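You operate a simulated robot arm through the tools that you are given. There is no shell and no other tool. Be economical: measure what you need, move in short steps, check, and stop when the job is done.

You run a simulated robot arm. Do the job below in one go: nothing can be reset, and whatever is moved stays where it is left.

## Task
Zero the reel counter, crank out 1.2 metres of cable, set the catch.
Fine: the plug stays in its holder.

Only the result counts: the job must be done as asked and must still hold three seconds after the hand-in. Knocking over, shifting, dropping, spilling or breaking anything else fails it.

## Robot
A 7-joint arm with a three-finger gripper, on a carriage that runs on a rail from [-0.7, 126.3] to [0.6, -121.7] (x, y) and turns from -210 to 123 degrees about z. Base frame: it is fixed where the carriage stands at the start and does not move with it; the origin is on the floor, on the carriage's upright axis, x ahead of it, y to its left, z up. Readings come in cm, degrees, newtons and seconds.
With the tool pointing down near the work surface it reaches from about 20 to 72 cm from the robot's upright axis, wherever it stands. Its first joint turns from -115.0 to 115.0 degrees. Places, roughly: reel catch lever [60, -60, 90]; reel drum [80, -50, 70]; zero key of the cable reel [70, -50, 100]. Payload 2.69 kg.
The TCP is the grasp point between the finger pads, 3 cm short of the fingertips. In the tool frame z runs along the fingers and y along their closing line. Largest opening 12.8 cm; the body of the gripper starts 11.7 cm behind the TCP.
Orientation is that of the tool frame in the base frame, as a unit quaternion [x, y, z, w]. With the fingers straight down and closing along the base's y, the tool's x points along the base's -x, its y along +y and its z along -z.

## Interface
- The arm moves only by the tool arm_command. Its argument "motion" is a list of rows, each an object (a shift or turn left out is 0, a gripper value left out holds the last) with "xyz": the shift along the tool's x, y, z in mm, a list of three; "turn": the turn, a rotation vector about the tool's x, y, z in degrees, a list of three; "claw": the closure in counts, from 0 (fully open) to 255 (shut). In form: [{"xyz": [tx, ty, tz], "turn": [wx, wy, wz], "claw": claw}, ...]. A call has 1 to 8 rows; each row shifts and turns the commanded pose from where the row before left it, along the tool's axes as they then stand. Each row takes 0.2 s and may step no farther than 5 cm and 8.6 degrees from the row before; otherwise, or with a gripper value out of range, the whole call is refused. A pose out of reach is approached as far as the arm can. The call stops where the force on the tool passes 40 N (or 10 N more than at its start, if that is more) or the arm is blocked; 0.2 s more then pass. Each finger halts on what it meets, pressing with about 37 N; the grip force reading is that of the motor and also rises with nothing between the fingers. The clock runs only during rows and for 0.2 s after the last one: add rows that do not move to give the fingers time. It gives the time, the measured TCP pose, the force on the tool (base axes), the opening and the grip force at its end, in the units of the frame above (readings bear some noise), with the torque about the TCP (base axes, N m) and any sound that the robot's microphone picked up.
- Cameras (640 x 400 px; columns grow to the right, rows downward): "scene" is now at [-0.4, 9.87, 164.64]; the picture's right is [-0.75, -0.67, 0.00], its down [-0.40, 0.45, -0.80] and it looks along [0.53, -0.60, -0.60] (base axes); focal length 257 px, centre (320, 200). "wrist" rides on the gripper at [5.8, 5.4, -13.1] in the tool frame; the picture's right is [-0.68, 0.74, 0.00], its down [-0.61, -0.57, -0.55] and it looks along [-0.40, -0.37, 0.84] (tool axes); focal length 234 px, centre (320, 200). There is no depth. A picture from a camera that has moved, and an enlarged one, comes with that camera's place and axes in the base frame and with its lens. The place of the scene camera against the robot may be out by one fixed shift of up to 1.2 cm in any direction.
- snapshot(camera): a new picture of that camera. No time passes.
- slide_trunk(by): slides the trunk up (or, below 0, down) by that many cm; the arm and the scene camera ride with it, the base frame stays. It gives what a move gives, with no picture.
- drive_base(legs): drives the robot by 1 to 6 legs, each [ahead, left, turn to the left] in cm, cm and degrees, along the robot's own axes; the way and the turn of a leg run together, so that a leg with both is an arc; at most 150 cm and 180 degrees a leg. The arm and the cameras ride along, it lands a little off, and it stops where it bumps. It keeps to its track: a leg is cut to what the track allows. It gives what a move gives.
- pan_tilt(pan, tilt): turns the head with the scene camera to pan (to the left, within 155 degrees either way) and tilt (down, from -29 to 69), counted from straight ahead of the robot. It gives what a move gives.
- enlarge(camera, box): a new picture of the part [left, top, right, bottom] of that camera's present view, enlarged. No time passes.
- hand_in(): hands the job in; it is judged then, once.

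Work in short steps. Places have to be worked out from the pictures, the camera data and where the tool is seen: move nearer, look again, correct. Check each grasp and each placing, and mend what went wrong. You have 120 turns and 78 pictures in all, those below and enlarged ones among them. Open the gripper and draw the arm clear of the work before you hand the job in, unless the task says otherwise; then end with one line.

The tools are called after "Emit:" as name(argument=value, ...) on one line, values as JSON. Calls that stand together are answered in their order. arm_command: Moves the arm, as the interface text tells. Its arguments: {"type":"object","properties":{"motion":{"type":"array"}},"required":["motion"]} The other tools are called the same way: slide_trunk (by) slides the trunk up or down; drive_base (legs) drives the base; pan_tilt (pan, tilt) turns the head that bears the scene camera; snapshot (camera) takes a picture; enlarge (camera, box) takes an enlarged picture of a part of a camera's view; hand_in () hands the job in.

At the start:

```text
t: 0.0
tool_pos: [55.68, -20.02, 124.73]
tcp_rot: [0.0, 1.0, 0.0, 0.0]
ft_force: [0.0, 0.5, 0.1]
ft_torque: [-0.02, 0.03, 0.05]
grip_width: 12.78
gripper_force: 0.0
trunk travel left (down, up): [-80.0, 19.0]
robot x, y, heading: [0.27, 0.18, -0.1]
head pan, tilt: [-48.2, 36.9]
```

scene: 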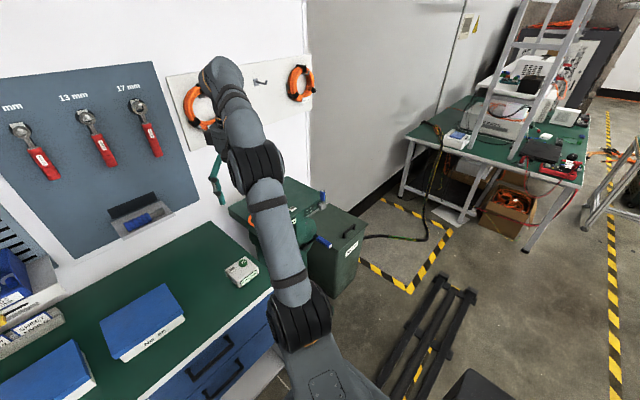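
wrist: 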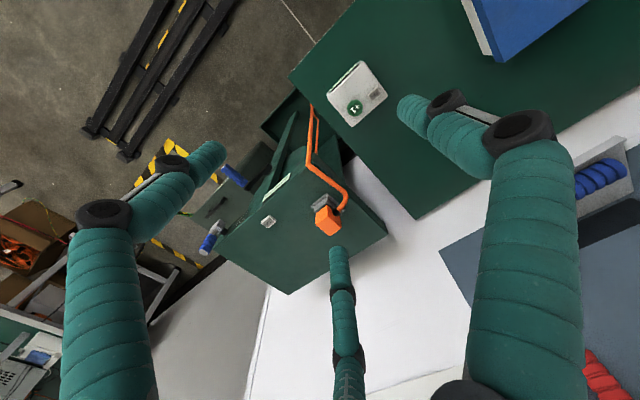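

The wrist view shows the reel: a green housing, a small grey key, an orange plug, and two blue-handled parts. I'll look closer from both cameras.

Emit:
enlarge(camera="wrist", box=[180, 90, 400, 300])

Emit:
enlarge(camera="scene", box=[200, 140, 400, 300])

```text
1.90 times, centred on (290, 195) of wrist
camera zoom: at [49.84, -14.76, 137.78], right [0.68, 0.74, 0.0], down [0.61, -0.57, 0.55], along [0.4, -0.37, -0.84], focal length 446 px, centre (377, 210)
```

zoom: 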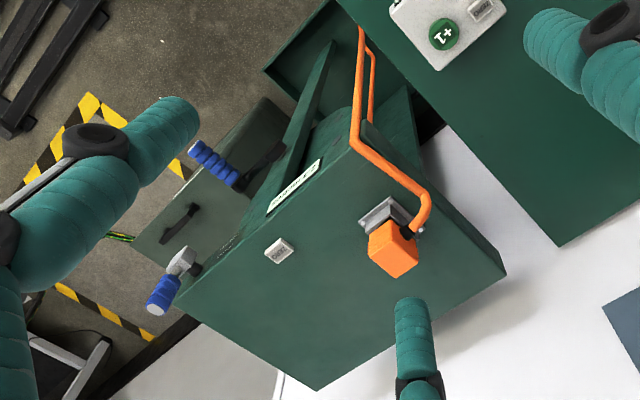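

```text
2.50 times, centred on (300, 220) of scene
camera zoom: at [-0.4, 9.87, 164.64], right [-0.75, -0.67, 0.0], down [-0.4, 0.45, -0.8], along [0.53, -0.6, -0.6], focal length 642 px, centre (370, 150)
```

zoom: 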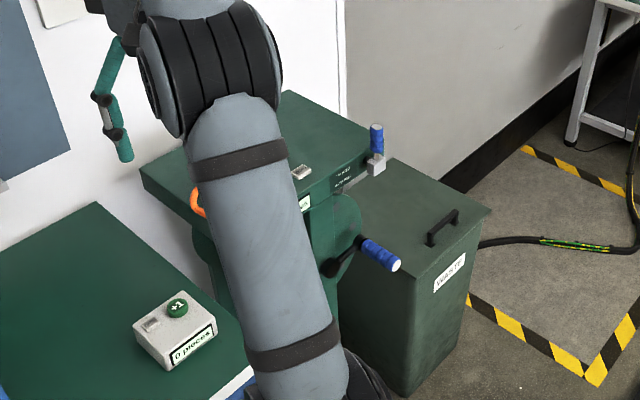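

I'll drive along the rail toward the reel for a better view (arm stays above at z≈122), then look again.

Emit:
drive_base(legs=[[0, -25, 0]])

Emit:
pan_tilt(pan=-35, tilt=45)

Emit:
snapshot(camera="scene")

Emit:
snapshot(camera="wrist")

```text
t: 1.8
tool_pos: [55.74, -45.05, 124.79]
tcp_rot: [0.002, 1.0, 0.001, 0.001]
ft_force: [-1.3, 0.0, -0.4]
ft_torque: [0.08, 0.04, -0.02]
grip_width: 12.82
gripper_force: 0.0
trunk travel left (down, up): [-80.0, 19.0]
robot x, y, heading: [0.72, -24.73, -0.2]
head pan, tilt: [-48.2, 36.9]
```

```text
t: 2.6
tool_pos: [55.81, -44.99, 124.66]
tcp_rot: [0.001, 1.0, 0.0, 0.001]
ft_force: [-1.2, 0.1, 0.0]
ft_torque: [-0.01, 0.0, 0.0]
grip_width: 12.79
gripper_force: 0.1
trunk travel left (down, up): [-80.0, 19.0]
robot x, y, heading: [-0.24, -24.59, -0.3]
head pan, tilt: [-35.0, 45.0]
```

```text
73 pictures are left
camera scene: at [0.63, -12.99, 163.45], right [-0.58, -0.82, 0.0], down [-0.58, 0.41, -0.71], along [0.58, -0.41, -0.71], focal length 257 px, centre (320, 200)
```

scene: 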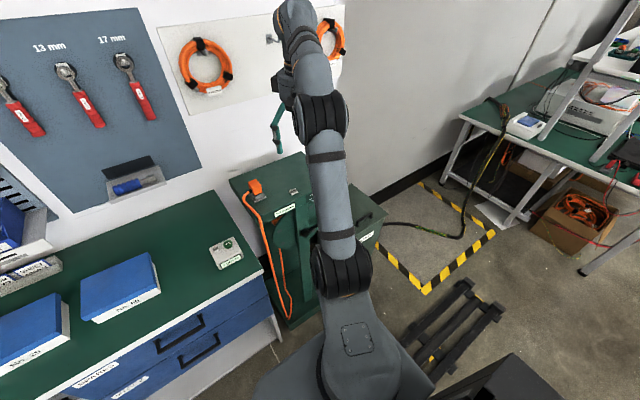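

```text
72 pictures are left
camera wrist: at [49.91, -39.59, 137.79], right [0.68, 0.73, 0.0], down [0.61, -0.57, 0.55], along [0.4, -0.37, -0.84], focal length 234 px, centre (320, 200)
```

wrist: 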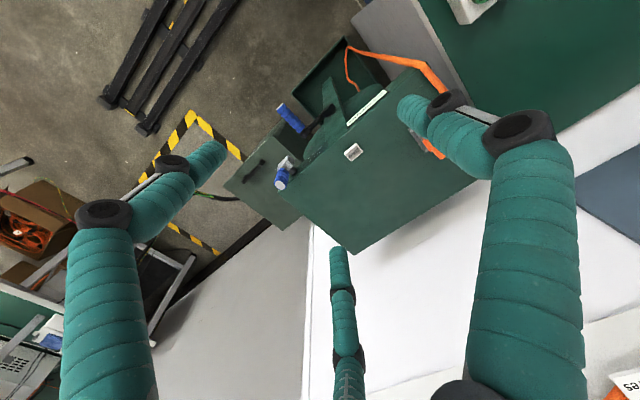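

The reel's crank and catch are on its right (−y) side. I'll drive further right past it so the head has a clear view of that side.

Emit:
drive_base(legs=[[0, -55, 0]])

Emit:
pan_tilt(pan=12, tilt=48)

Emit:
snapshot(camera="scene")

```text
t: 5.8
tool_pos: [56.2, -100.31, 124.72]
tcp_rot: [-0.003, 1.0, 0.0, 0.001]
ft_force: [0.1, 0.4, 0.2]
ft_torque: [0.02, -0.02, 0.01]
grip_width: 12.79
gripper_force: 0.0
trunk travel left (down, up): [-80.0, 19.0]
robot x, y, heading: [0.43, -80.84, 0.7]
head pan, tilt: [-35.0, 45.0]
```

```text
t: 6.9
tool_pos: [56.26, -100.49, 124.6]
tcp_rot: [-0.003, 1.0, 0.0, 0.002]
ft_force: [-0.4, 0.4, -0.8]
ft_torque: [0.0, -0.03, 0.04]
grip_width: 12.79
gripper_force: 0.0
trunk travel left (down, up): [-80.0, 19.0]
robot x, y, heading: [0.75, -80.55, 0.2]
head pan, tilt: [12.0, 48.0]
```

```text
71 pictures are left
camera scene: at [1.84, -62.63, 163.03], right [0.21, -0.98, 0.0], down [-0.73, -0.16, -0.67], along [0.65, 0.14, -0.74], focal length 257 px, centre (320, 200)
```

scene: 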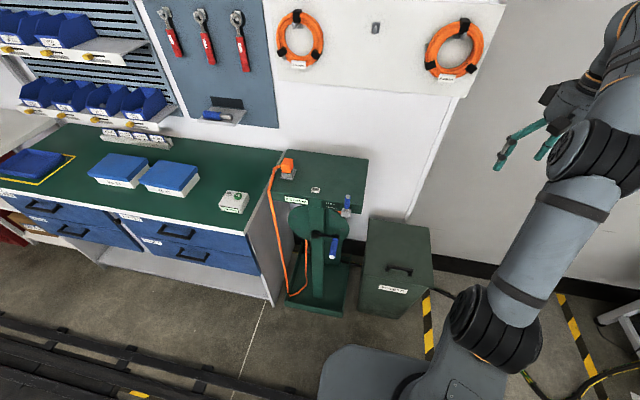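

Clear view of the reel. Enlarging it.

Emit:
enlarge(camera="scene", box=[260, 145, 380, 220])

Emit:
enlarge(camera="scene", box=[250, 190, 410, 320])

```text
5.33 times, centred on (320, 182) of scene
camera zoom: at [1.84, -62.63, 163.03], right [0.21, -0.98, 0.0], down [-0.73, -0.16, -0.67], along [0.65, 0.14, -0.74], focal length 1370 px, centre (320, 293)
```

zoom: 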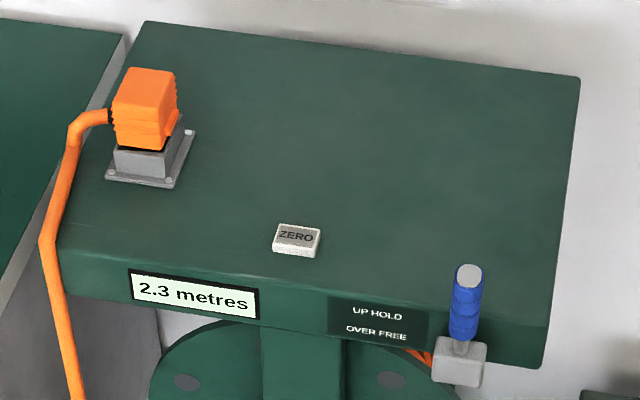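

```text
3.08 times, centred on (330, 255) of scene
camera zoom: at [1.84, -62.63, 163.03], right [0.21, -0.98, 0.0], down [-0.73, -0.16, -0.67], along [0.65, 0.14, -0.74], focal length 790 px, centre (289, 31)
```

zoom: 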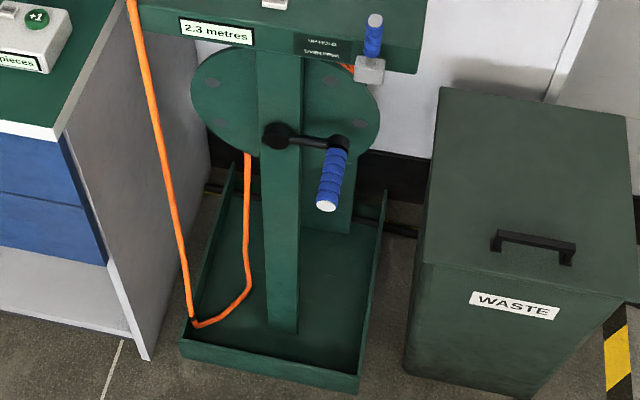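

Findings: counter 2.3 m, ZERO key ≈(66,-47,96), lever upright (UP=HOLD, OVER=FREE) pivot ≈(60,-59.6,92), crank hub ≈(62,-49,73) with handle toward −x at ≈(53..62,-57,72). I'll raise the trunk slightly for safety and return to y≈-45.

Emit:
drive_base(legs=[[0, 36, 0]])

Emit:
pan_tilt(pan=-14, tilt=48)

Emit:
snapshot(camera="scene")

Emit:
snapshot(camera="wrist")

```text
t: 9.2
tool_pos: [55.85, -64.57, 124.74]
tcp_rot: [0.001, 1.0, -0.001, 0.001]
ft_force: [0.3, 0.5, 0.0]
ft_torque: [-0.04, -0.03, 0.03]
grip_width: 12.81
gripper_force: 0.1
trunk travel left (down, up): [-80.0, 19.0]
robot x, y, heading: [0.39, -44.68, -0.1]
head pan, tilt: [12.0, 48.0]
```

```text
t: 10.2
tool_pos: [55.83, -64.67, 124.72]
tcp_rot: [0.001, 1.0, 0.0, 0.001]
ft_force: [-0.1, -0.3, 0.4]
ft_torque: [0.01, -0.01, -0.01]
grip_width: 12.78
gripper_force: 0.0
trunk travel left (down, up): [-80.0, 19.0]
robot x, y, heading: [0.04, -44.5, 0.0]
head pan, tilt: [-14.0, 48.0]
```

```text
68 pictures are left
camera scene: at [1.72, -29.97, 163.03], right [-0.24, -0.97, 0.0], down [-0.72, 0.18, -0.67], along [0.65, -0.16, -0.74], focal length 257 px, centre (320, 200)
```

scene: 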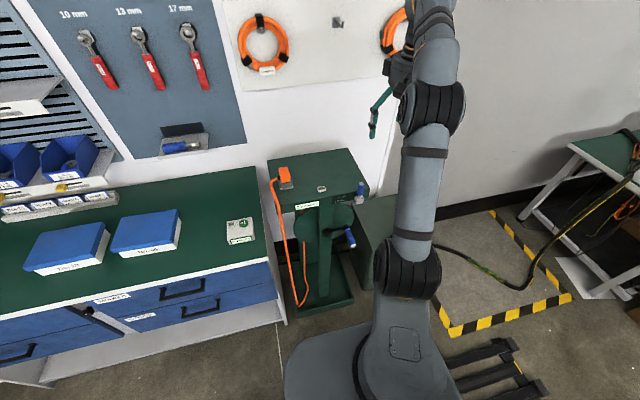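

```text
67 pictures are left
camera wrist: at [50.04, -59.28, 137.79], right [0.68, 0.73, 0.0], down [0.61, -0.57, 0.55], along [0.4, -0.37, -0.84], focal length 234 px, centre (320, 200)
```

wrist: 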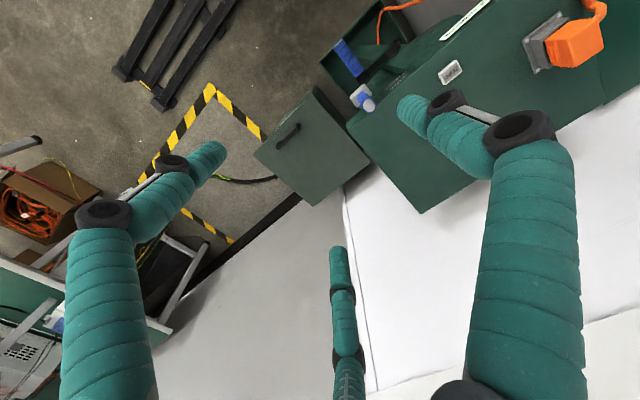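

I'll close the claw and shift above the key at (66,-47).

Emit:
arm_command(motion=[{"xyz": [-25, 44, 0], "claw": 255}, {"xyz": [-25, 44, 0]}, {"xyz": [-25, 44, 0]}, {"xyz": [-25, 44, 0]}, {}, {}, {}, {}])

Emit:
snapshot(camera="wrist")

Emit:
snapshot(camera="scene")

```text
refused: row 1 steps farther than a row can; nothing moved
```

```text
66 pictures are left
camera wrist: at [50.04, -59.28, 137.79], right [0.68, 0.73, 0.0], down [0.61, -0.57, 0.55], along [0.4, -0.37, -0.84], focal length 234 px, centre (320, 200)
```

wrist: 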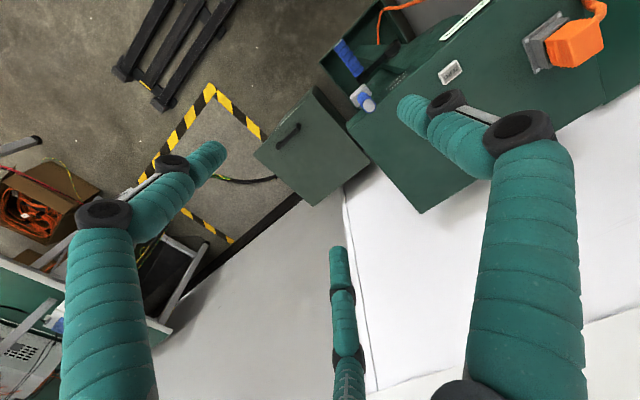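

```text
65 pictures are left
camera scene: at [1.72, -29.97, 163.03], right [-0.24, -0.97, 0.0], down [-0.72, 0.18, -0.67], along [0.65, -0.16, -0.74], focal length 257 px, centre (320, 200)
```

scene: 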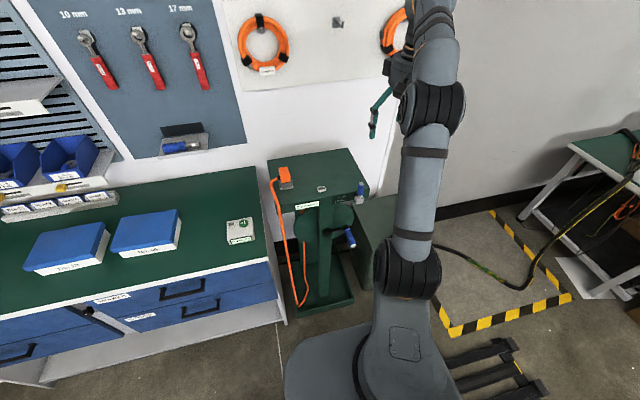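

Step slightly too long; using 5 shorter rows.

Emit:
arm_command(motion=[{"xyz": [-20, 35, 0], "claw": 255}, {"xyz": [-20, 35, 0]}, {"xyz": [-20, 35, 0]}, {"xyz": [-20, 35, 0]}, {"xyz": [-20, 35, 0]}, {}, {}, {}])

Emit:
snapshot(camera="wrist")

```text
t: 11.9
tool_pos: [61.26, -46.89, 124.81]
tcp_rot: [0.001, 1.0, 0.001, 0.0]
ft_force: [-0.5, 0.2, 0.1]
ft_torque: [0.0, -0.02, 0.01]
grip_width: 0.26
gripper_force: 7.0
out of reach, approached as far as the arm can: row 3, 4, 5
trunk travel left (down, up): [-80.0, 19.0]
robot x, y, heading: [0.11, -44.14, 0.1]
head pan, tilt: [-14.0, 48.0]
```

```text
64 pictures are left
camera wrist: at [55.49, -41.67, 137.89], right [0.68, 0.73, 0.0], down [0.61, -0.57, 0.55], along [0.4, -0.37, -0.84], focal length 234 px, centre (320, 200)
```

wrist: 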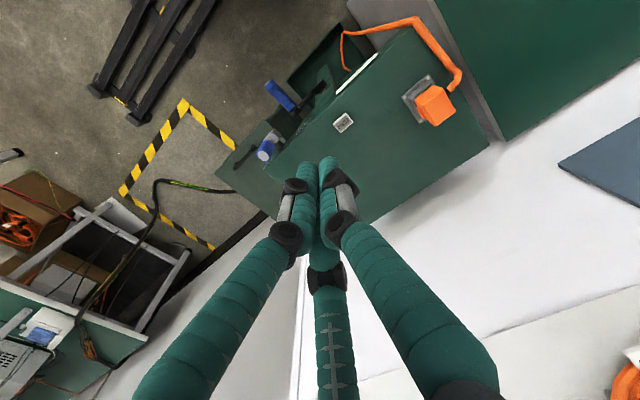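

The closed tips sit at the TCP. The key triangulates to ≈(66.3,-46.3,95.7). I'll lower to z≈105 where reach is longer.

Emit:
arm_command(motion=[{"xyz": [0, 0, 45]}, {"xyz": [0, 0, 45]}, {"xyz": [0, 0, 45]}, {"xyz": [0, 0, 45]}, {}])

Emit:
snapshot(camera="wrist")

Emit:
snapshot(camera="scene")

```text
t: 13.2
tool_pos: [61.14, -46.98, 106.52]
tcp_rot: [0.001, 1.0, 0.001, 0.0]
ft_force: [-1.0, -0.1, 0.0]
ft_torque: [0.02, -0.02, 0.01]
grip_width: 0.24
gripper_force: 31.5
trunk travel left (down, up): [-80.0, 19.0]
robot x, y, heading: [0.05, -44.53, -0.2]
head pan, tilt: [-14.0, 48.0]
```

```text
63 pictures are left
camera wrist: at [55.31, -41.57, 119.74], right [0.68, 0.73, 0.0], down [0.61, -0.57, 0.55], along [0.4, -0.37, -0.84], focal length 234 px, centre (320, 200)
```

wrist: 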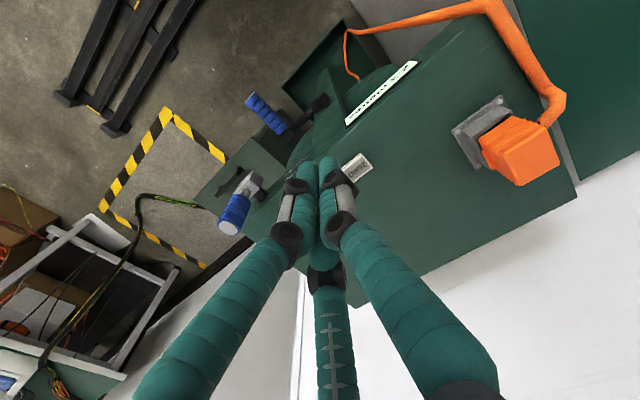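

```text
62 pictures are left
camera scene: at [1.62, -29.99, 163.03], right [-0.24, -0.97, 0.0], down [-0.72, 0.18, -0.67], along [0.65, -0.16, -0.74], focal length 257 px, centre (320, 200)
```

scene: 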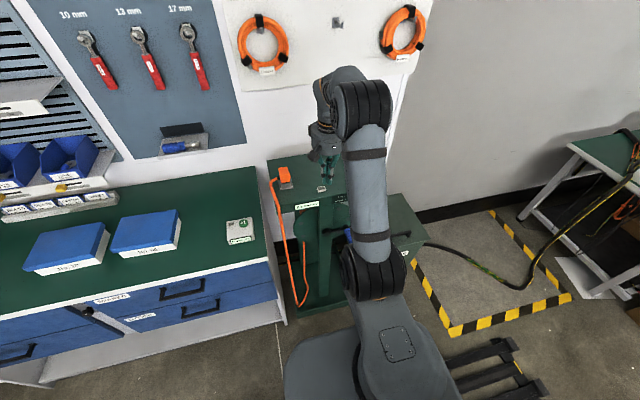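

The key is refined to (66.5,-46.25, top ≈95.4). Moving above it, tips at ≈z 98.

Emit:
arm_command(motion=[{"xyz": [-27, 3, 0]}, {"xyz": [-27, 4, 0]}, {"xyz": [0, 0, 25]}, {"xyz": [0, 0, 25]}, {}])

Emit:
snapshot(camera="wrist")

Emit:
enlarge(camera="scene", box=[260, 140, 400, 228])

```text
t: 14.3
tool_pos: [66.48, -46.11, 101.51]
tcp_rot: [0.001, 1.0, 0.0, 0.001]
ft_force: [-0.7, 0.0, 0.0]
ft_torque: [0.01, -0.02, 0.0]
grip_width: 0.23
gripper_force: 30.8
trunk travel left (down, up): [-80.0, 19.0]
robot x, y, heading: [0.27, -44.26, -0.3]
head pan, tilt: [-14.0, 48.0]
```

```text
61 pictures are left
camera wrist: at [60.72, -40.83, 114.66], right [0.68, 0.73, 0.0], down [0.61, -0.57, 0.55], along [0.4, -0.37, -0.84], focal length 234 px, centre (320, 200)
```

wrist: 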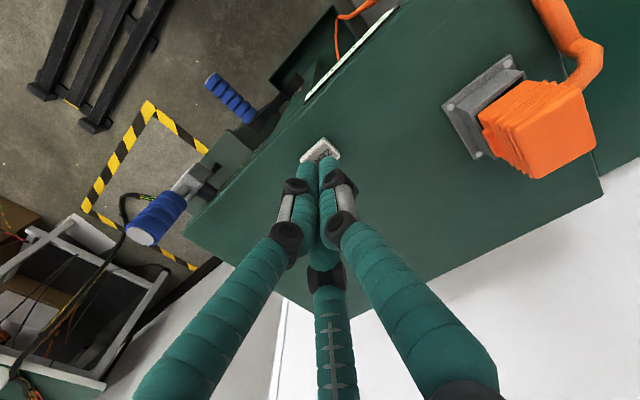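

```text
4.55 times, centred on (330, 184) of scene
camera zoom: at [1.65, -29.98, 163.03], right [-0.24, -0.97, 0.0], down [-0.72, 0.18, -0.67], along [0.65, -0.16, -0.74], focal length 1168 px, centre (274, 273)
```

zoom: 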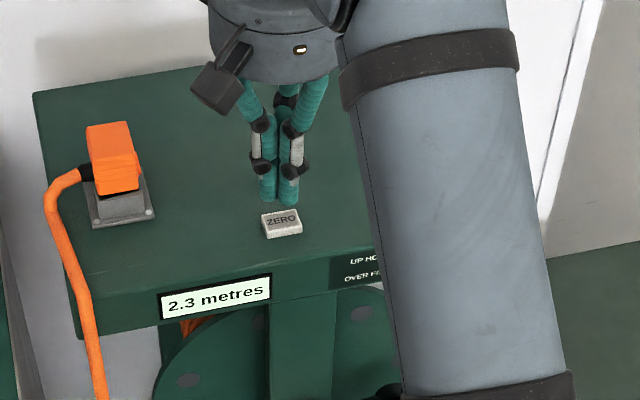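

Tip aligned over the key (66.2,-45.9). Descending gently and watching for force and sound.

Emit:
arm_command(motion=[{"xyz": [1, 2, 20]}, {"xyz": [0, 0, 5]}, {"xyz": [0, 0, 4]}, {"xyz": [0, 0, 3]}, {}])

Emit:
enlarge(camera="scene", box=[260, 140, 400, 228])

```text
t: 15.6
tool_pos: [66.47, -46.02, 98.38]
tcp_rot: [0.002, 1.0, 0.0, 0.001]
ft_force: [-0.5, 0.1, 0.3]
ft_torque: [-0.01, 0.0, -0.01]
grip_width: 0.2
gripper_force: 31.5
trunk travel left (down, up): [-80.0, 19.0]
robot x, y, heading: [0.22, -44.2, -0.1]
head pan, tilt: [-14.0, 48.0]
```

```text
4.55 times, centred on (330, 184) of scene
camera zoom: at [1.72, -29.98, 163.03], right [-0.24, -0.97, 0.0], down [-0.72, 0.18, -0.67], along [0.65, -0.16, -0.74], focal length 1168 px, centre (274, 273)
```

zoom: 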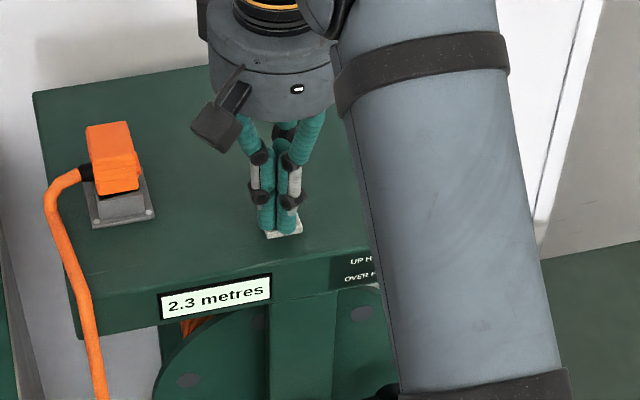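

No force yet; tips are about at the key's top. Continuing in 2 mm steps.

Emit:
arm_command(motion=[{"xyz": [0, 0, 2]}, {"xyz": [0, 0, 2]}, {}, {}])

```text
t: 16.6
tool_pos: [66.45, -46.16, 98.06]
tcp_rot: [0.001, 1.0, 0.0, 0.001]
ft_force: [-1.1, -0.8, 2.8]
ft_torque: [-0.02, 0.0, -0.04]
grip_width: 0.58
gripper_force: 31.0
trunk travel left (down, up): [-80.0, 19.0]
robot x, y, heading: [0.08, -44.58, 0.0]
head pan, tilt: [-14.0, 48.0]
heard: click
```

Contact, and a click. Lifting off and reading the counter.

Emit:
arm_command(motion=[{"xyz": [0, 0, -20]}, {"xyz": [0, 0, -40]}, {}])

Emit:
enlarge(camera="scene", box=[260, 140, 400, 228])

Emit:
enlarge(camera="wrist", box=[150, 20, 400, 190])

```text
t: 17.4
tool_pos: [66.61, -46.04, 104.03]
tcp_rot: [0.001, 1.0, 0.0, -0.001]
ft_force: [-0.7, 0.2, -0.2]
ft_torque: [-0.01, 0.04, 0.02]
grip_width: 0.21
gripper_force: 31.1
trunk travel left (down, up): [-80.0, 19.0]
robot x, y, heading: [0.28, -44.29, -0.2]
head pan, tilt: [-14.0, 48.0]
```

```text
4.55 times, centred on (330, 184) of scene
camera zoom: at [1.79, -29.97, 163.02], right [-0.24, -0.97, 0.0], down [-0.72, 0.18, -0.67], along [0.65, -0.16, -0.74], focal length 1168 px, centre (274, 273)
```

zoom: 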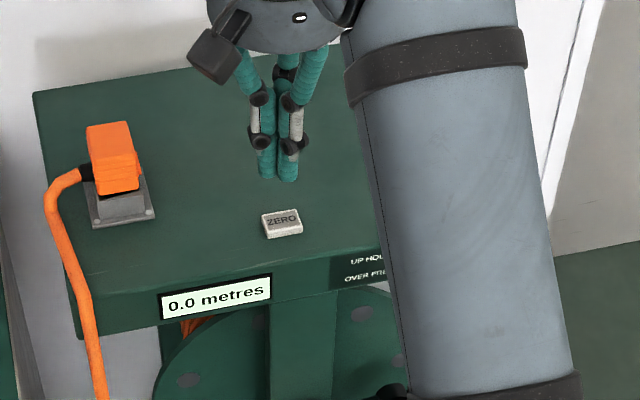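

```text
2.35 times, centred on (275, 105) of wrist
camera zoom: at [60.82, -40.74, 117.13], right [0.68, 0.73, 0.0], down [0.61, -0.57, 0.55], along [0.4, -0.37, -0.84], focal length 551 px, centre (426, 424)
```

zoom: 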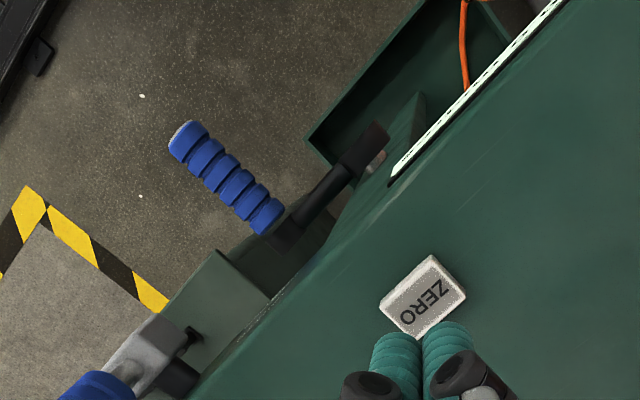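

Counter reads 0.0. Now I inspect the lever: moving the hand to (54,-54,108) so the wrist camera looks at it.

Emit:
arm_command(motion=[{"xyz": [0, 0, -40]}, {"xyz": [42, -26, 0]}, {"xyz": [42, -26, 0]}, {"xyz": [42, -26, 0]}, {}])

Emit:
snapshot(camera="wrist")

```text
t: 18.6
tool_pos: [53.87, -53.71, 107.76]
tcp_rot: [0.0, 1.0, 0.001, 0.001]
ft_force: [0.7, 0.1, -0.3]
ft_torque: [-0.02, 0.04, -0.02]
grip_width: 0.22
gripper_force: 31.3
trunk travel left (down, up): [-80.0, 19.0]
robot x, y, heading: [0.2, -44.39, -0.2]
head pan, tilt: [-14.0, 48.0]
```

```text
56 pictures are left
camera wrist: at [48.08, -48.37, 120.79], right [0.68, 0.73, 0.0], down [0.61, -0.57, 0.55], along [0.4, -0.37, -0.84], focal length 234 px, centre (320, 200)
```

wrist: 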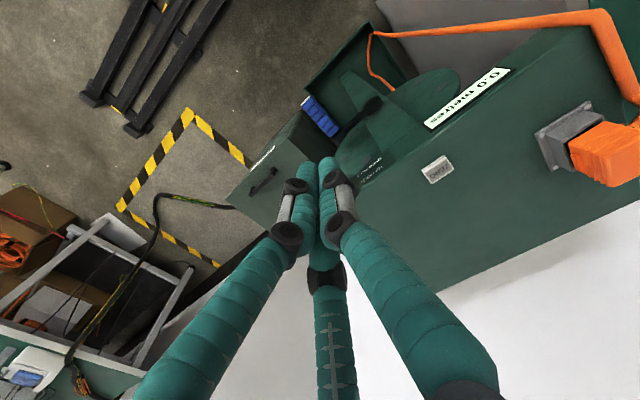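

The fingers hide the lever; shifting the hand left and back.

Emit:
arm_command(motion=[{"xyz": [30, 35, 0]}, {"xyz": [30, 35, 0]}, {"xyz": [0, 0, 30]}, {}])

Emit:
enlarge(camera="wrist", box=[180, 80, 420, 240])

Emit:
enlarge(camera="scene", box=[290, 165, 390, 228])

```text
t: 19.6
tool_pos: [47.79, -46.59, 104.92]
tcp_rot: [0.002, 1.0, 0.0, 0.001]
ft_force: [0.1, 0.0, -0.2]
ft_torque: [0.0, -0.03, 0.01]
grip_width: 0.21
gripper_force: 31.8
trunk travel left (down, up): [-80.0, 19.0]
robot x, y, heading: [0.01, -44.4, -0.2]
head pan, tilt: [-14.0, 48.0]
```

```text
2.50 times, centred on (300, 160) of wrist
camera zoom: at [41.97, -41.21, 118.0], right [0.68, 0.73, 0.0], down [0.61, -0.57, 0.55], along [0.4, -0.37, -0.84], focal length 585 px, centre (370, 300)
```

zoom: 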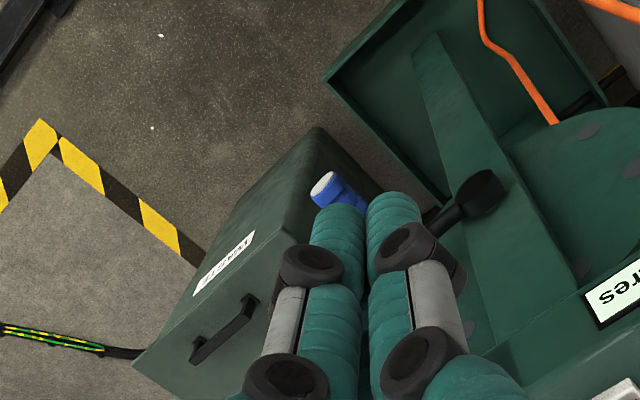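

```text
6.35 times, centred on (340, 196) of scene
camera zoom: at [1.57, -29.92, 163.03], right [-0.24, -0.97, 0.0], down [-0.72, 0.18, -0.67], along [0.65, -0.16, -0.74], focal length 1631 px, centre (193, 222)
```

zoom: 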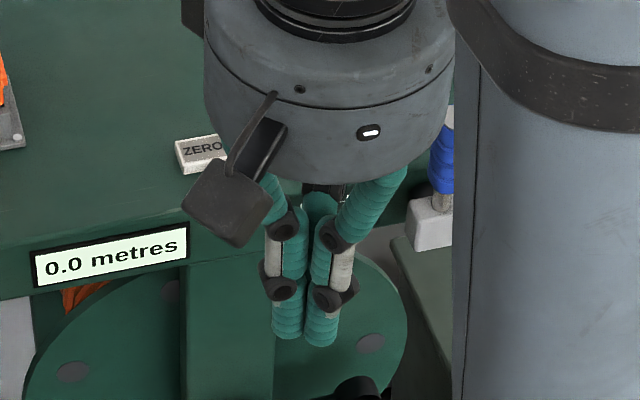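

I'll move to where the lever was seen unobstructed earlier (TCP ≈(64,-42,108)) and enlarge.

Emit:
arm_command(motion=[{"xyz": [0, 0, -40]}, {"xyz": [-40, 10, 0]}, {"xyz": [-40, 15, 0]}, {"xyz": [-40, 15, 0]}, {"xyz": [-40, 10, 0]}, {"xyz": [0, 0, 40]}, {}])

Emit:
enlarge(camera="wrist", box=[120, 130, 280, 260])

```text
t: 21.1
tool_pos: [63.82, -41.55, 105.18]
tcp_rot: [0.001, 1.0, 0.0, 0.001]
ft_force: [1.1, 0.0, 0.4]
ft_torque: [0.0, -0.03, 0.01]
grip_width: 0.2
gripper_force: 31.5
trunk travel left (down, up): [-80.0, 19.0]
robot x, y, heading: [0.57, -44.6, -0.1]
head pan, tilt: [-14.0, 48.0]
```

```text
3.08 times, centred on (200, 195) of wrist
camera zoom: at [58.04, -36.23, 118.23], right [0.68, 0.73, 0.0], down [0.61, -0.57, 0.55], along [0.4, -0.37, -0.84], focal length 720 px, centre (689, 215)
```

zoom: 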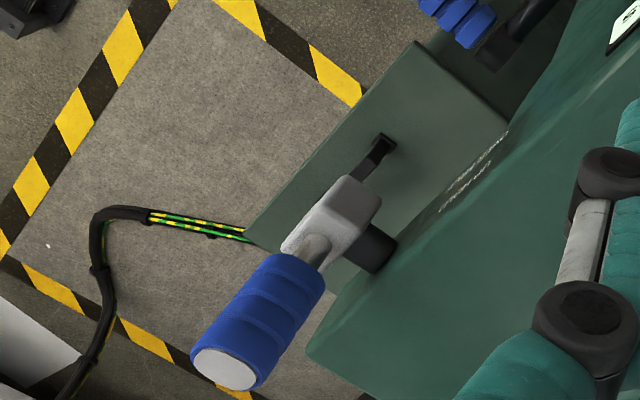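

The lever pivots about a shaft along x. Best is to grip it with the fingers closing along x, so it can pivot between the pads. I raise, turn the tool −90° about z and open to ~5 cm.

Emit:
arm_command(motion=[{"xyz": [0, 0, -45], "claw": 155}, {"xyz": [0, 0, -25], "turn": [0, 0, -8.5]}, {"turn": [0, 0, -8.5]}, {"turn": [0, 0, -8.5]}, {"turn": [0, 0, -8.5]}, {"turn": [0, 0, -8.5]}, {"turn": [0, 0, -8.5]}, {"turn": [0, 0, -8.5]}])

Emit:
arm_command(motion=[{"turn": [0, 0, -8.5]}, {"turn": [0, 0, -8.5]}, {"turn": [0, 0, -8.5]}, {"turn": [0, 0, -5]}, {}])

Emit:
snapshot(camera="wrist")

```text
t: 22.9
tool_pos: [63.98, -41.82, 112.07]
tcp_rot: [-0.496, 0.868, 0.0, 0.002]
ft_force: [0.6, -0.1, 0.6]
ft_torque: [-0.02, -0.01, -0.01]
grip_width: 5.0
gripper_force: 0.2
trunk travel left (down, up): [-80.0, 19.0]
robot x, y, heading: [0.31, -44.47, -0.2]
head pan, tilt: [-14.0, 48.0]
```

```text
t: 24.1
tool_pos: [64.09, -41.88, 112.15]
tcp_rot: [-0.706, 0.708, -0.001, 0.001]
ft_force: [0.1, -0.2, -0.4]
ft_torque: [-0.03, 0.01, -0.03]
grip_width: 5.02
gripper_force: 0.0
trunk travel left (down, up): [-80.0, 19.0]
robot x, y, heading: [-0.06, -44.43, -0.2]
head pan, tilt: [-14.0, 48.0]
```

```text
52 pictures are left
camera wrist: at [58.56, -47.69, 125.1], right [-0.74, 0.68, 0.0], down [0.57, 0.61, 0.55], along [0.37, 0.4, -0.84], focal length 234 px, centre (320, 200)
```

wrist: 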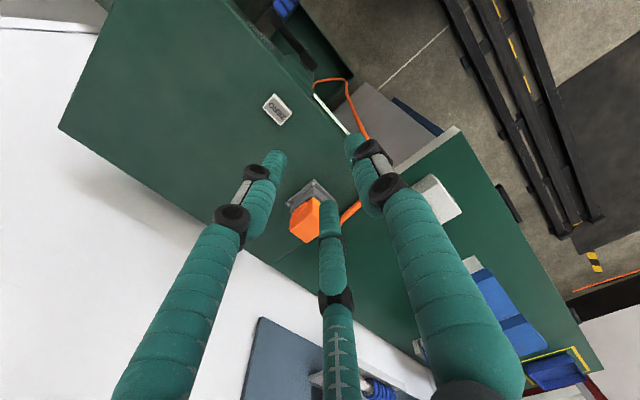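

Now the tool's x = −Y and y = −X. Moving to ≈(59.5,-52,112) to locate the lever precisely.

Emit:
arm_command(motion=[{"xyz": [34, 15, 0]}, {"xyz": [34, 15, 0]}, {"xyz": [34, 15, 0]}, {}])

Emit:
snapshot(camera="wrist")

Emit:
snapshot(camera="scene")

```text
t: 25.1
tool_pos: [59.46, -51.85, 112.01]
tcp_rot: [-0.706, 0.708, 0.0, 0.001]
ft_force: [0.7, -0.1, 0.5]
ft_torque: [-0.02, 0.04, 0.0]
grip_width: 5.01
gripper_force: 0.0
trunk travel left (down, up): [-80.0, 19.0]
robot x, y, heading: [0.11, -44.45, -0.4]
head pan, tilt: [-14.0, 48.0]
```

```text
51 pictures are left
camera wrist: at [54.18, -57.75, 125.08], right [-0.74, 0.68, 0.0], down [0.57, 0.61, 0.55], along [0.37, 0.4, -0.84], focal length 234 px, centre (320, 200)
```

wrist: 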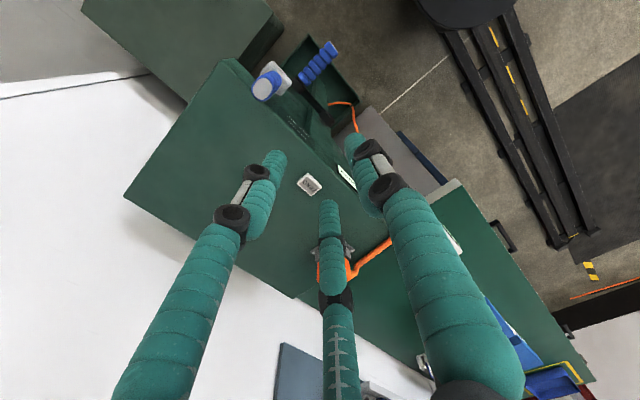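

```text
50 pictures are left
camera scene: at [1.8, -29.84, 163.01], right [-0.24, -0.97, 0.0], down [-0.72, 0.18, -0.67], along [0.65, -0.16, -0.74], focal length 257 px, centre (320, 200)
```

scene: 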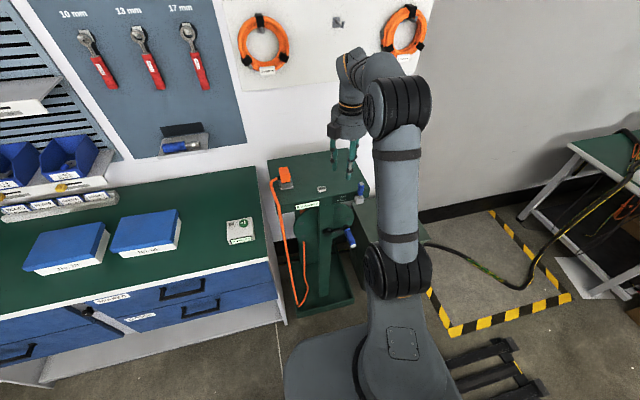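

The lever top is at (60.2,-59.1,101.2), pivot (60,-59.5,≈92), housing front x≈63 ending at y≈-63.3. Positioning over the lever and lowering with fingers straddling it in x.

Emit:
arm_command(motion=[{"xyz": [36, -3, 0]}, {"xyz": [36, -4, 0]}, {"xyz": [0, 0, 40]}, {"xyz": [0, 0, 40]}, {"xyz": [0, 0, 40]}, {}])

Emit:
snapshot(camera="wrist")

```text
t: 26.6
tool_pos: [60.21, -59.23, 100.09]
tcp_rot: [-0.706, 0.709, -0.001, 0.0]
ft_force: [-0.4, -0.5, -0.1]
ft_torque: [0.0, 0.0, -0.01]
grip_width: 5.02
gripper_force: 0.0
trunk travel left (down, up): [-80.0, 19.0]
robot x, y, heading: [0.75, -44.89, -0.3]
head pan, tilt: [-14.0, 48.0]
```

```text
49 pictures are left
camera wrist: at [54.79, -65.07, 113.1], right [-0.73, 0.68, 0.0], down [0.57, 0.61, 0.55], along [0.37, 0.4, -0.84], focal length 234 px, centre (320, 200)
```

wrist: 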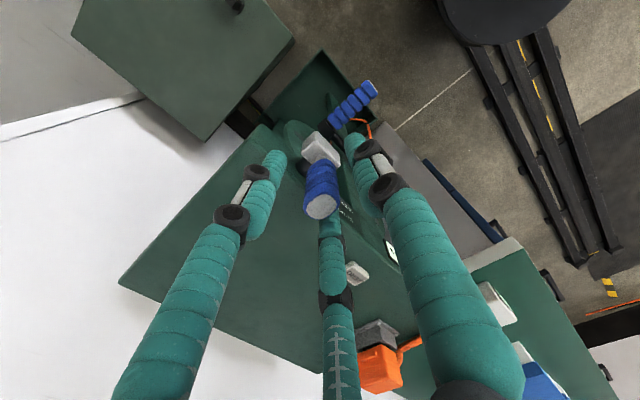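

The lever handle sits between the fingers. Closing on it.

Emit:
arm_command(motion=[{"claw": 255}, {}, {}, {}, {}])

```text
t: 27.8
tool_pos: [60.12, -59.12, 100.01]
tcp_rot: [-0.706, 0.708, 0.001, 0.001]
ft_force: [-2.1, 6.4, -1.9]
ft_torque: [0.29, 0.41, 0.1]
grip_width: 2.02
gripper_force: 45.0
trunk travel left (down, up): [-80.0, 19.0]
robot x, y, heading: [0.38, -44.67, -0.2]
head pan, tilt: [-14.0, 48.0]
```

Gripped (2.0 cm). Trying the swing toward −y along an 8 cm arc, small at first.

Emit:
arm_command(motion=[{"xyz": [7, 0, 0.3]}, {"xyz": [7, 0, 0.9]}, {"xyz": [7, 0, 1.6]}, {}])

```text
t: 28.5
tool_pos: [60.09, -59.25, 99.92]
tcp_rot: [-0.706, 0.708, 0.008, 0.009]
ft_force: [-2.4, 12.7, 12.6]
ft_torque: [0.94, 0.49, -0.09]
grip_width: 2.04
gripper_force: 44.5
trunk travel left (down, up): [-80.0, 19.0]
robot x, y, heading: [0.13, -44.41, -0.3]
head pan, tilt: [-14.0, 48.0]
stopped in row 3: the force on the tool passed its limit at 42 N (the readings are from after the stop); the commanded pose is now the measured one
```

It doesn't yield that way. Trying +y gently.

Emit:
arm_command(motion=[{"xyz": [-5, 0, 0]}, {"xyz": [-6, 0, 0.5]}, {"xyz": [-6, 0, 1]}, {}])

```text
t: 29.6
tool_pos: [60.15, -58.98, 99.96]
tcp_rot: [-0.705, 0.71, -0.002, 0.004]
ft_force: [-6.4, -7.7, 9.9]
ft_torque: [0.44, 0.14, 0.06]
grip_width: 2.04
gripper_force: 45.1
trunk travel left (down, up): [-80.0, 19.0]
robot x, y, heading: [0.24, -44.41, -0.2]
head pan, tilt: [-14.0, 48.0]
stopped in row 4: the force on the tool passed its limit at 41 N (the readings are from after the stop); the commanded pose is now the measured one
```

Both directions resist when only translating; perhaps the pads grip too firmly to slip. I'll try −y again with the hand rotating along with the lever.

Emit:
arm_command(motion=[{"xyz": [6, 0, 0.2], "turn": [0, -4, 0]}, {"xyz": [6, 0, 0.2], "turn": [0, -4, 0]}, {"xyz": [6, 0, 0.2], "turn": [0, -4, 0]}, {}])

```text
t: 30.6
tool_pos: [60.17, -60.49, 99.91]
tcp_rot: [-0.702, 0.704, 0.072, 0.08]
ft_force: [-5.1, -0.8, 19.6]
ft_torque: [0.17, 0.16, -0.11]
grip_width: 2.01
gripper_force: 44.5
trunk travel left (down, up): [-80.0, 19.0]
robot x, y, heading: [0.23, -44.35, -0.0]
head pan, tilt: [-14.0, 48.0]
```

It moves now (tilted ~12°). There is an upward load, so I ease up slightly and continue along the arc.

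Emit:
arm_command(motion=[{"xyz": [6, 0, -1], "turn": [0, -4, 0]}, {"xyz": [6, 0, 0], "turn": [0, -4, 0]}, {"xyz": [6, 0, 0.2], "turn": [0, -4, 0]}, {}])

Emit:
snapshot(camera="wrist")

```text
t: 31.6
tool_pos: [60.21, -61.8, 99.34]
tcp_rot: [-0.69, 0.691, 0.147, 0.153]
ft_force: [-5.5, 9.5, 11.4]
ft_torque: [0.93, 0.11, -0.17]
grip_width: 2.02
gripper_force: 45.1
trunk travel left (down, up): [-80.0, 19.0]
robot x, y, heading: [-0.0, -44.62, -0.1]
head pan, tilt: [-14.0, 48.0]
```

```text
48 pictures are left
camera wrist: at [54.74, -72.63, 108.78], right [-0.74, 0.62, 0.28], down [0.56, 0.33, 0.76], along [0.38, 0.71, -0.59], focal length 234 px, centre (320, 200)
```

wrist: 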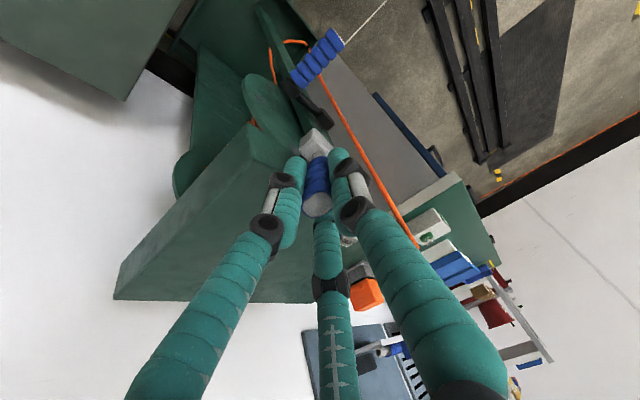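

The lever follows (≈24°). Continuing.

Emit:
arm_command(motion=[{"xyz": [7, 0, 0.3], "turn": [0, -5, 0]}, {"xyz": [7, 0, 0.3], "turn": [0, -5, 0]}, {"xyz": [7, 0, 0.3], "turn": [0, -5, 0]}, {"xyz": [7, 0, 0.3], "turn": [0, -5, 0]}, {}])

```text
t: 32.8
tool_pos: [60.16, -63.91, 97.89]
tcp_rot: [0.655, -0.653, -0.267, -0.271]
ft_force: [-7.0, 23.0, 4.6]
ft_torque: [1.39, 0.04, -0.14]
grip_width: 2.02
gripper_force: 44.7
trunk travel left (down, up): [-80.0, 19.0]
robot x, y, heading: [0.02, -44.69, -0.2]
head pan, tilt: [-14.0, 48.0]
```

At 45°; radius looks nearer 7 cm. Continuing with slightly smaller chord.

Emit:
arm_command(motion=[{"xyz": [6.3, 0, 0.3], "turn": [0, -5, 0]}, {"xyz": [6.3, 0, 0.3], "turn": [0, -5, 0]}, {"xyz": [6.3, 0, 0.3], "turn": [0, -5, 0]}, {}])

Emit:
snapshot(camera="wrist")

Emit:
snapshot(camera="scene")

```text
t: 33.4
tool_pos: [60.04, -64.46, 97.28]
tcp_rot: [0.642, -0.633, -0.296, -0.316]
ft_force: [28.4, -5.9, -11.2]
ft_torque: [-0.93, -0.87, -0.2]
grip_width: 2.01
gripper_force: 45.2
out of reach, approached as far as the arm can: row 1, 2, 3
trunk travel left (down, up): [-80.0, 19.0]
robot x, y, heading: [0.16, -44.54, -0.2]
head pan, tilt: [-14.0, 48.0]
stopped in row 3: the force on the tool passed its limit at 62 N (the readings are from after the stop); the commanded pose is now the measured one
```

```text
47 pictures are left
camera wrist: at [54.6, -78.38, 100.8], right [-0.75, 0.43, 0.5], down [0.54, -0.04, 0.84], along [0.38, 0.9, -0.2], focal length 234 px, centre (320, 200)
```

wrist: 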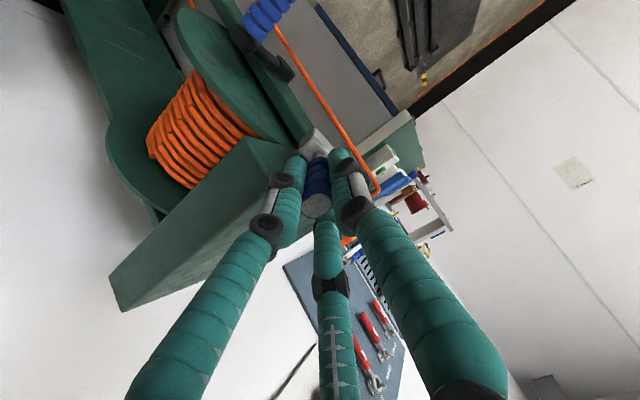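

```text
46 pictures are left
camera scene: at [2.52, -30.06, 162.98], right [-0.24, -0.97, 0.0], down [-0.72, 0.18, -0.67], along [0.65, -0.16, -0.75], focal length 257 px, centre (320, 200)
```

scene: 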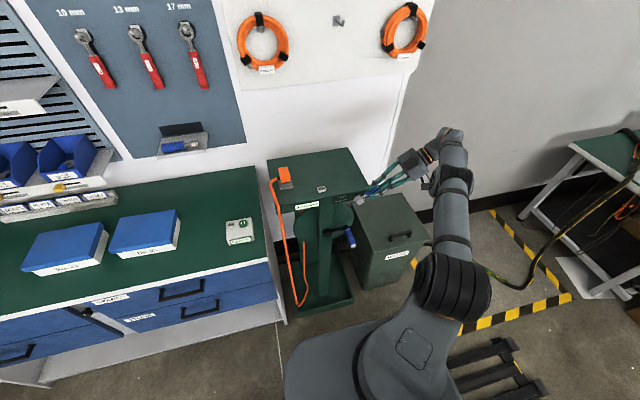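

The arm runs out of reach at ≈50° tilt. I'll release slightly and see whether the lever stays.

Emit:
arm_command(motion=[{"claw": 190}, {}, {}, {}])

Emit:
snapshot(camera="wrist")

```text
t: 34.4
tool_pos: [59.41, -64.39, 97.84]
tcp_rot: [0.639, -0.634, -0.298, -0.318]
ft_force: [0.0, -0.5, 0.2]
ft_torque: [-0.01, -0.02, -0.01]
grip_width: 3.24
gripper_force: 0.1
trunk travel left (down, up): [-80.0, 19.0]
robot x, y, heading: [0.11, -44.44, -0.2]
head pan, tilt: [-14.0, 48.0]
```

```text
45 pictures are left
camera wrist: at [53.94, -78.29, 101.1], right [-0.75, 0.42, 0.51], down [0.54, -0.05, 0.84], along [0.38, 0.9, -0.19], focal length 234 px, centre (320, 200)
```

wrist: 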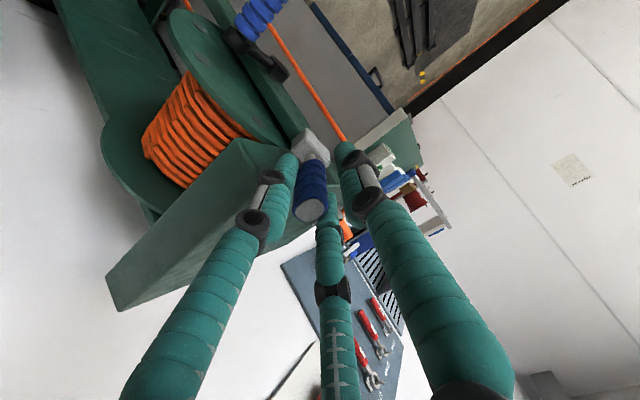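

The lever stays at ~50° on friction. I lift the hand straight up off it, then turn back to vertical.

Emit:
arm_command(motion=[{"xyz": [-38, 0, -29]}, {"xyz": [-38, 0, -29]}, {"xyz": [-24, 0, -18], "turn": [0, 8.5, 0]}, {"turn": [0, 8.5, 0]}, {"turn": [0, 8.5, 0]}, {"turn": [0, 8.5, 0]}, {"turn": [0, 8.5, 0]}, {"turn": [0, 8.5, 0]}])

Emit:
enlarge(camera="scene", box=[260, 140, 420, 260])

```text
t: 36.2
tool_pos: [58.74, -63.34, 110.22]
tcp_rot: [-0.705, 0.709, -0.007, 0.012]
ft_force: [0.8, 0.0, -0.1]
ft_torque: [-0.07, 0.0, 0.0]
grip_width: 3.28
gripper_force: 0.0
out of reach, approached as far as the arm can: row 2
trunk travel left (down, up): [-80.0, 19.0]
robot x, y, heading: [0.16, -44.48, -0.4]
head pan, tilt: [-14.0, 48.0]
```

```text
3.33 times, centred on (340, 200) of scene
camera zoom: at [1.76, -29.83, 163.01], right [-0.24, -0.97, 0.0], down [-0.72, 0.18, -0.67], along [0.65, -0.16, -0.74], focal length 856 px, centre (253, 200)
```

zoom: 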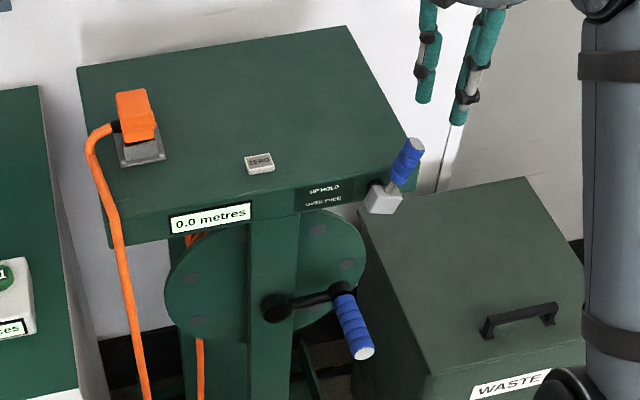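

The lever leans ~40° and holds. I'll close the fingers and push it further over from its left/top side.

Emit:
arm_command(motion=[{"xyz": [-40, -14, 0], "claw": 255}, {}, {}, {"xyz": [0, 0, 40]}, {"xyz": [0, 0, 40]}, {"xyz": [0, 0, 26]}, {}])

Emit:
enlarge(camera="scene", box=[260, 140, 420, 260])

```text
t: 37.5
tool_pos: [60.34, -59.94, 103.58]
tcp_rot: [-0.704, 0.71, -0.012, 0.012]
ft_force: [0.7, 0.6, -0.9]
ft_torque: [0.04, -0.01, 0.02]
grip_width: 0.21
gripper_force: 31.3
trunk travel left (down, up): [-80.0, 19.0]
robot x, y, heading: [0.16, -44.34, -0.2]
head pan, tilt: [-14.0, 48.0]
stopped in row 6: the force on the tool passed its limit at 119 N (the readings are from after the stop); the commanded pose is now the measured one
```

```text
3.33 times, centred on (340, 200) of scene
camera zoom: at [1.68, -30.06, 163.03], right [-0.24, -0.97, 0.0], down [-0.72, 0.18, -0.67], along [0.65, -0.16, -0.74], focal length 856 px, centre (253, 200)
```

zoom: 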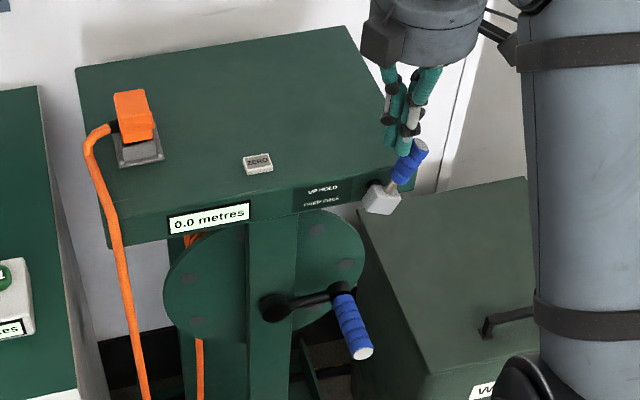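

I landed on the lever's tip — it leans less than I thought. Backing up, shifting left 2.5 cm, then down and pushing right.

Emit:
arm_command(motion=[{"xyz": [0, 0, -20]}, {"xyz": [-30, 0, 0]}, {"xyz": [0, 0, 40]}, {"xyz": [0, 0, 18]}, {}])

Emit:
enlarge(camera="scene", box=[300, 140, 400, 215])

```text
t: 38.6
tool_pos: [60.7, -56.88, 99.95]
tcp_rot: [-0.704, 0.71, -0.011, 0.013]
ft_force: [-0.5, -0.3, 0.0]
ft_torque: [0.04, 0.0, -0.01]
grip_width: 0.22
gripper_force: 31.1
trunk travel left (down, up): [-80.0, 19.0]
robot x, y, heading: [0.27, -44.06, -0.0]
head pan, tilt: [-14.0, 48.0]
```

```text
5.33 times, centred on (350, 178) of scene
camera zoom: at [1.71, -30.07, 163.03], right [-0.24, -0.97, 0.0], down [-0.72, 0.18, -0.67], along [0.65, -0.16, -0.74], focal length 1370 px, centre (160, 320)
```

zoom: 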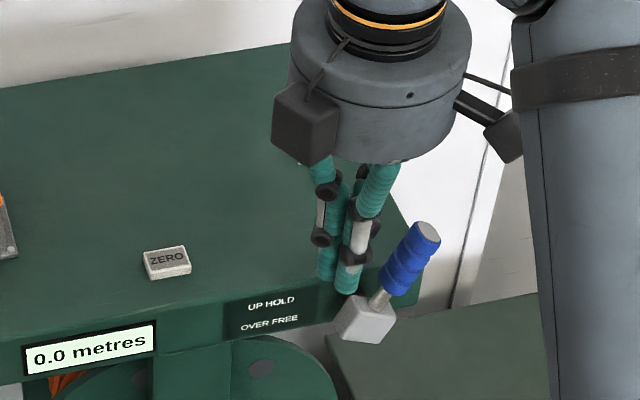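

Fingers are now left of the lever. Pushing right.

Emit:
arm_command(motion=[{"xyz": [20, 4, 0]}, {"xyz": [10, 0, 0]}, {"xyz": [10, 0, 0]}, {"xyz": [10, 0, 0]}, {"xyz": [10, 0, 2]}, {}])

Emit:
enlarge(camera="scene", box=[300, 140, 400, 215])

```text
t: 40.0
tool_pos: [60.09, -62.9, 99.75]
tcp_rot: [-0.705, 0.709, -0.011, 0.013]
ft_force: [-0.7, 7.2, 4.2]
ft_torque: [0.15, 0.0, 0.05]
grip_width: 0.23
gripper_force: 31.1
trunk travel left (down, up): [-80.0, 19.0]
robot x, y, heading: [-0.02, -44.6, -0.1]
head pan, tilt: [-14.0, 48.0]
```

```text
5.33 times, centred on (350, 178) of scene
camera zoom: at [1.65, -29.87, 163.02], right [-0.24, -0.97, 0.0], down [-0.72, 0.18, -0.67], along [0.65, -0.16, -0.74], focal length 1370 px, centre (160, 320)
```

zoom: 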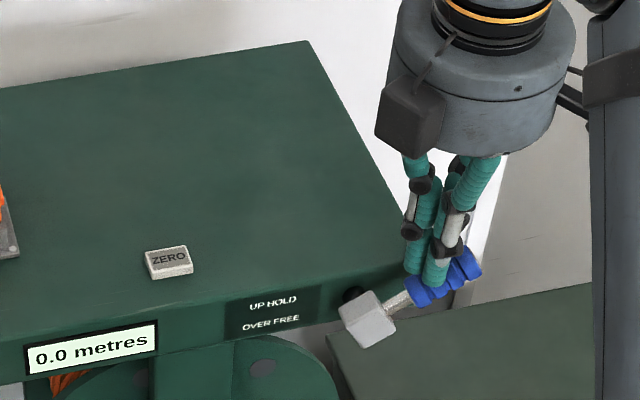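

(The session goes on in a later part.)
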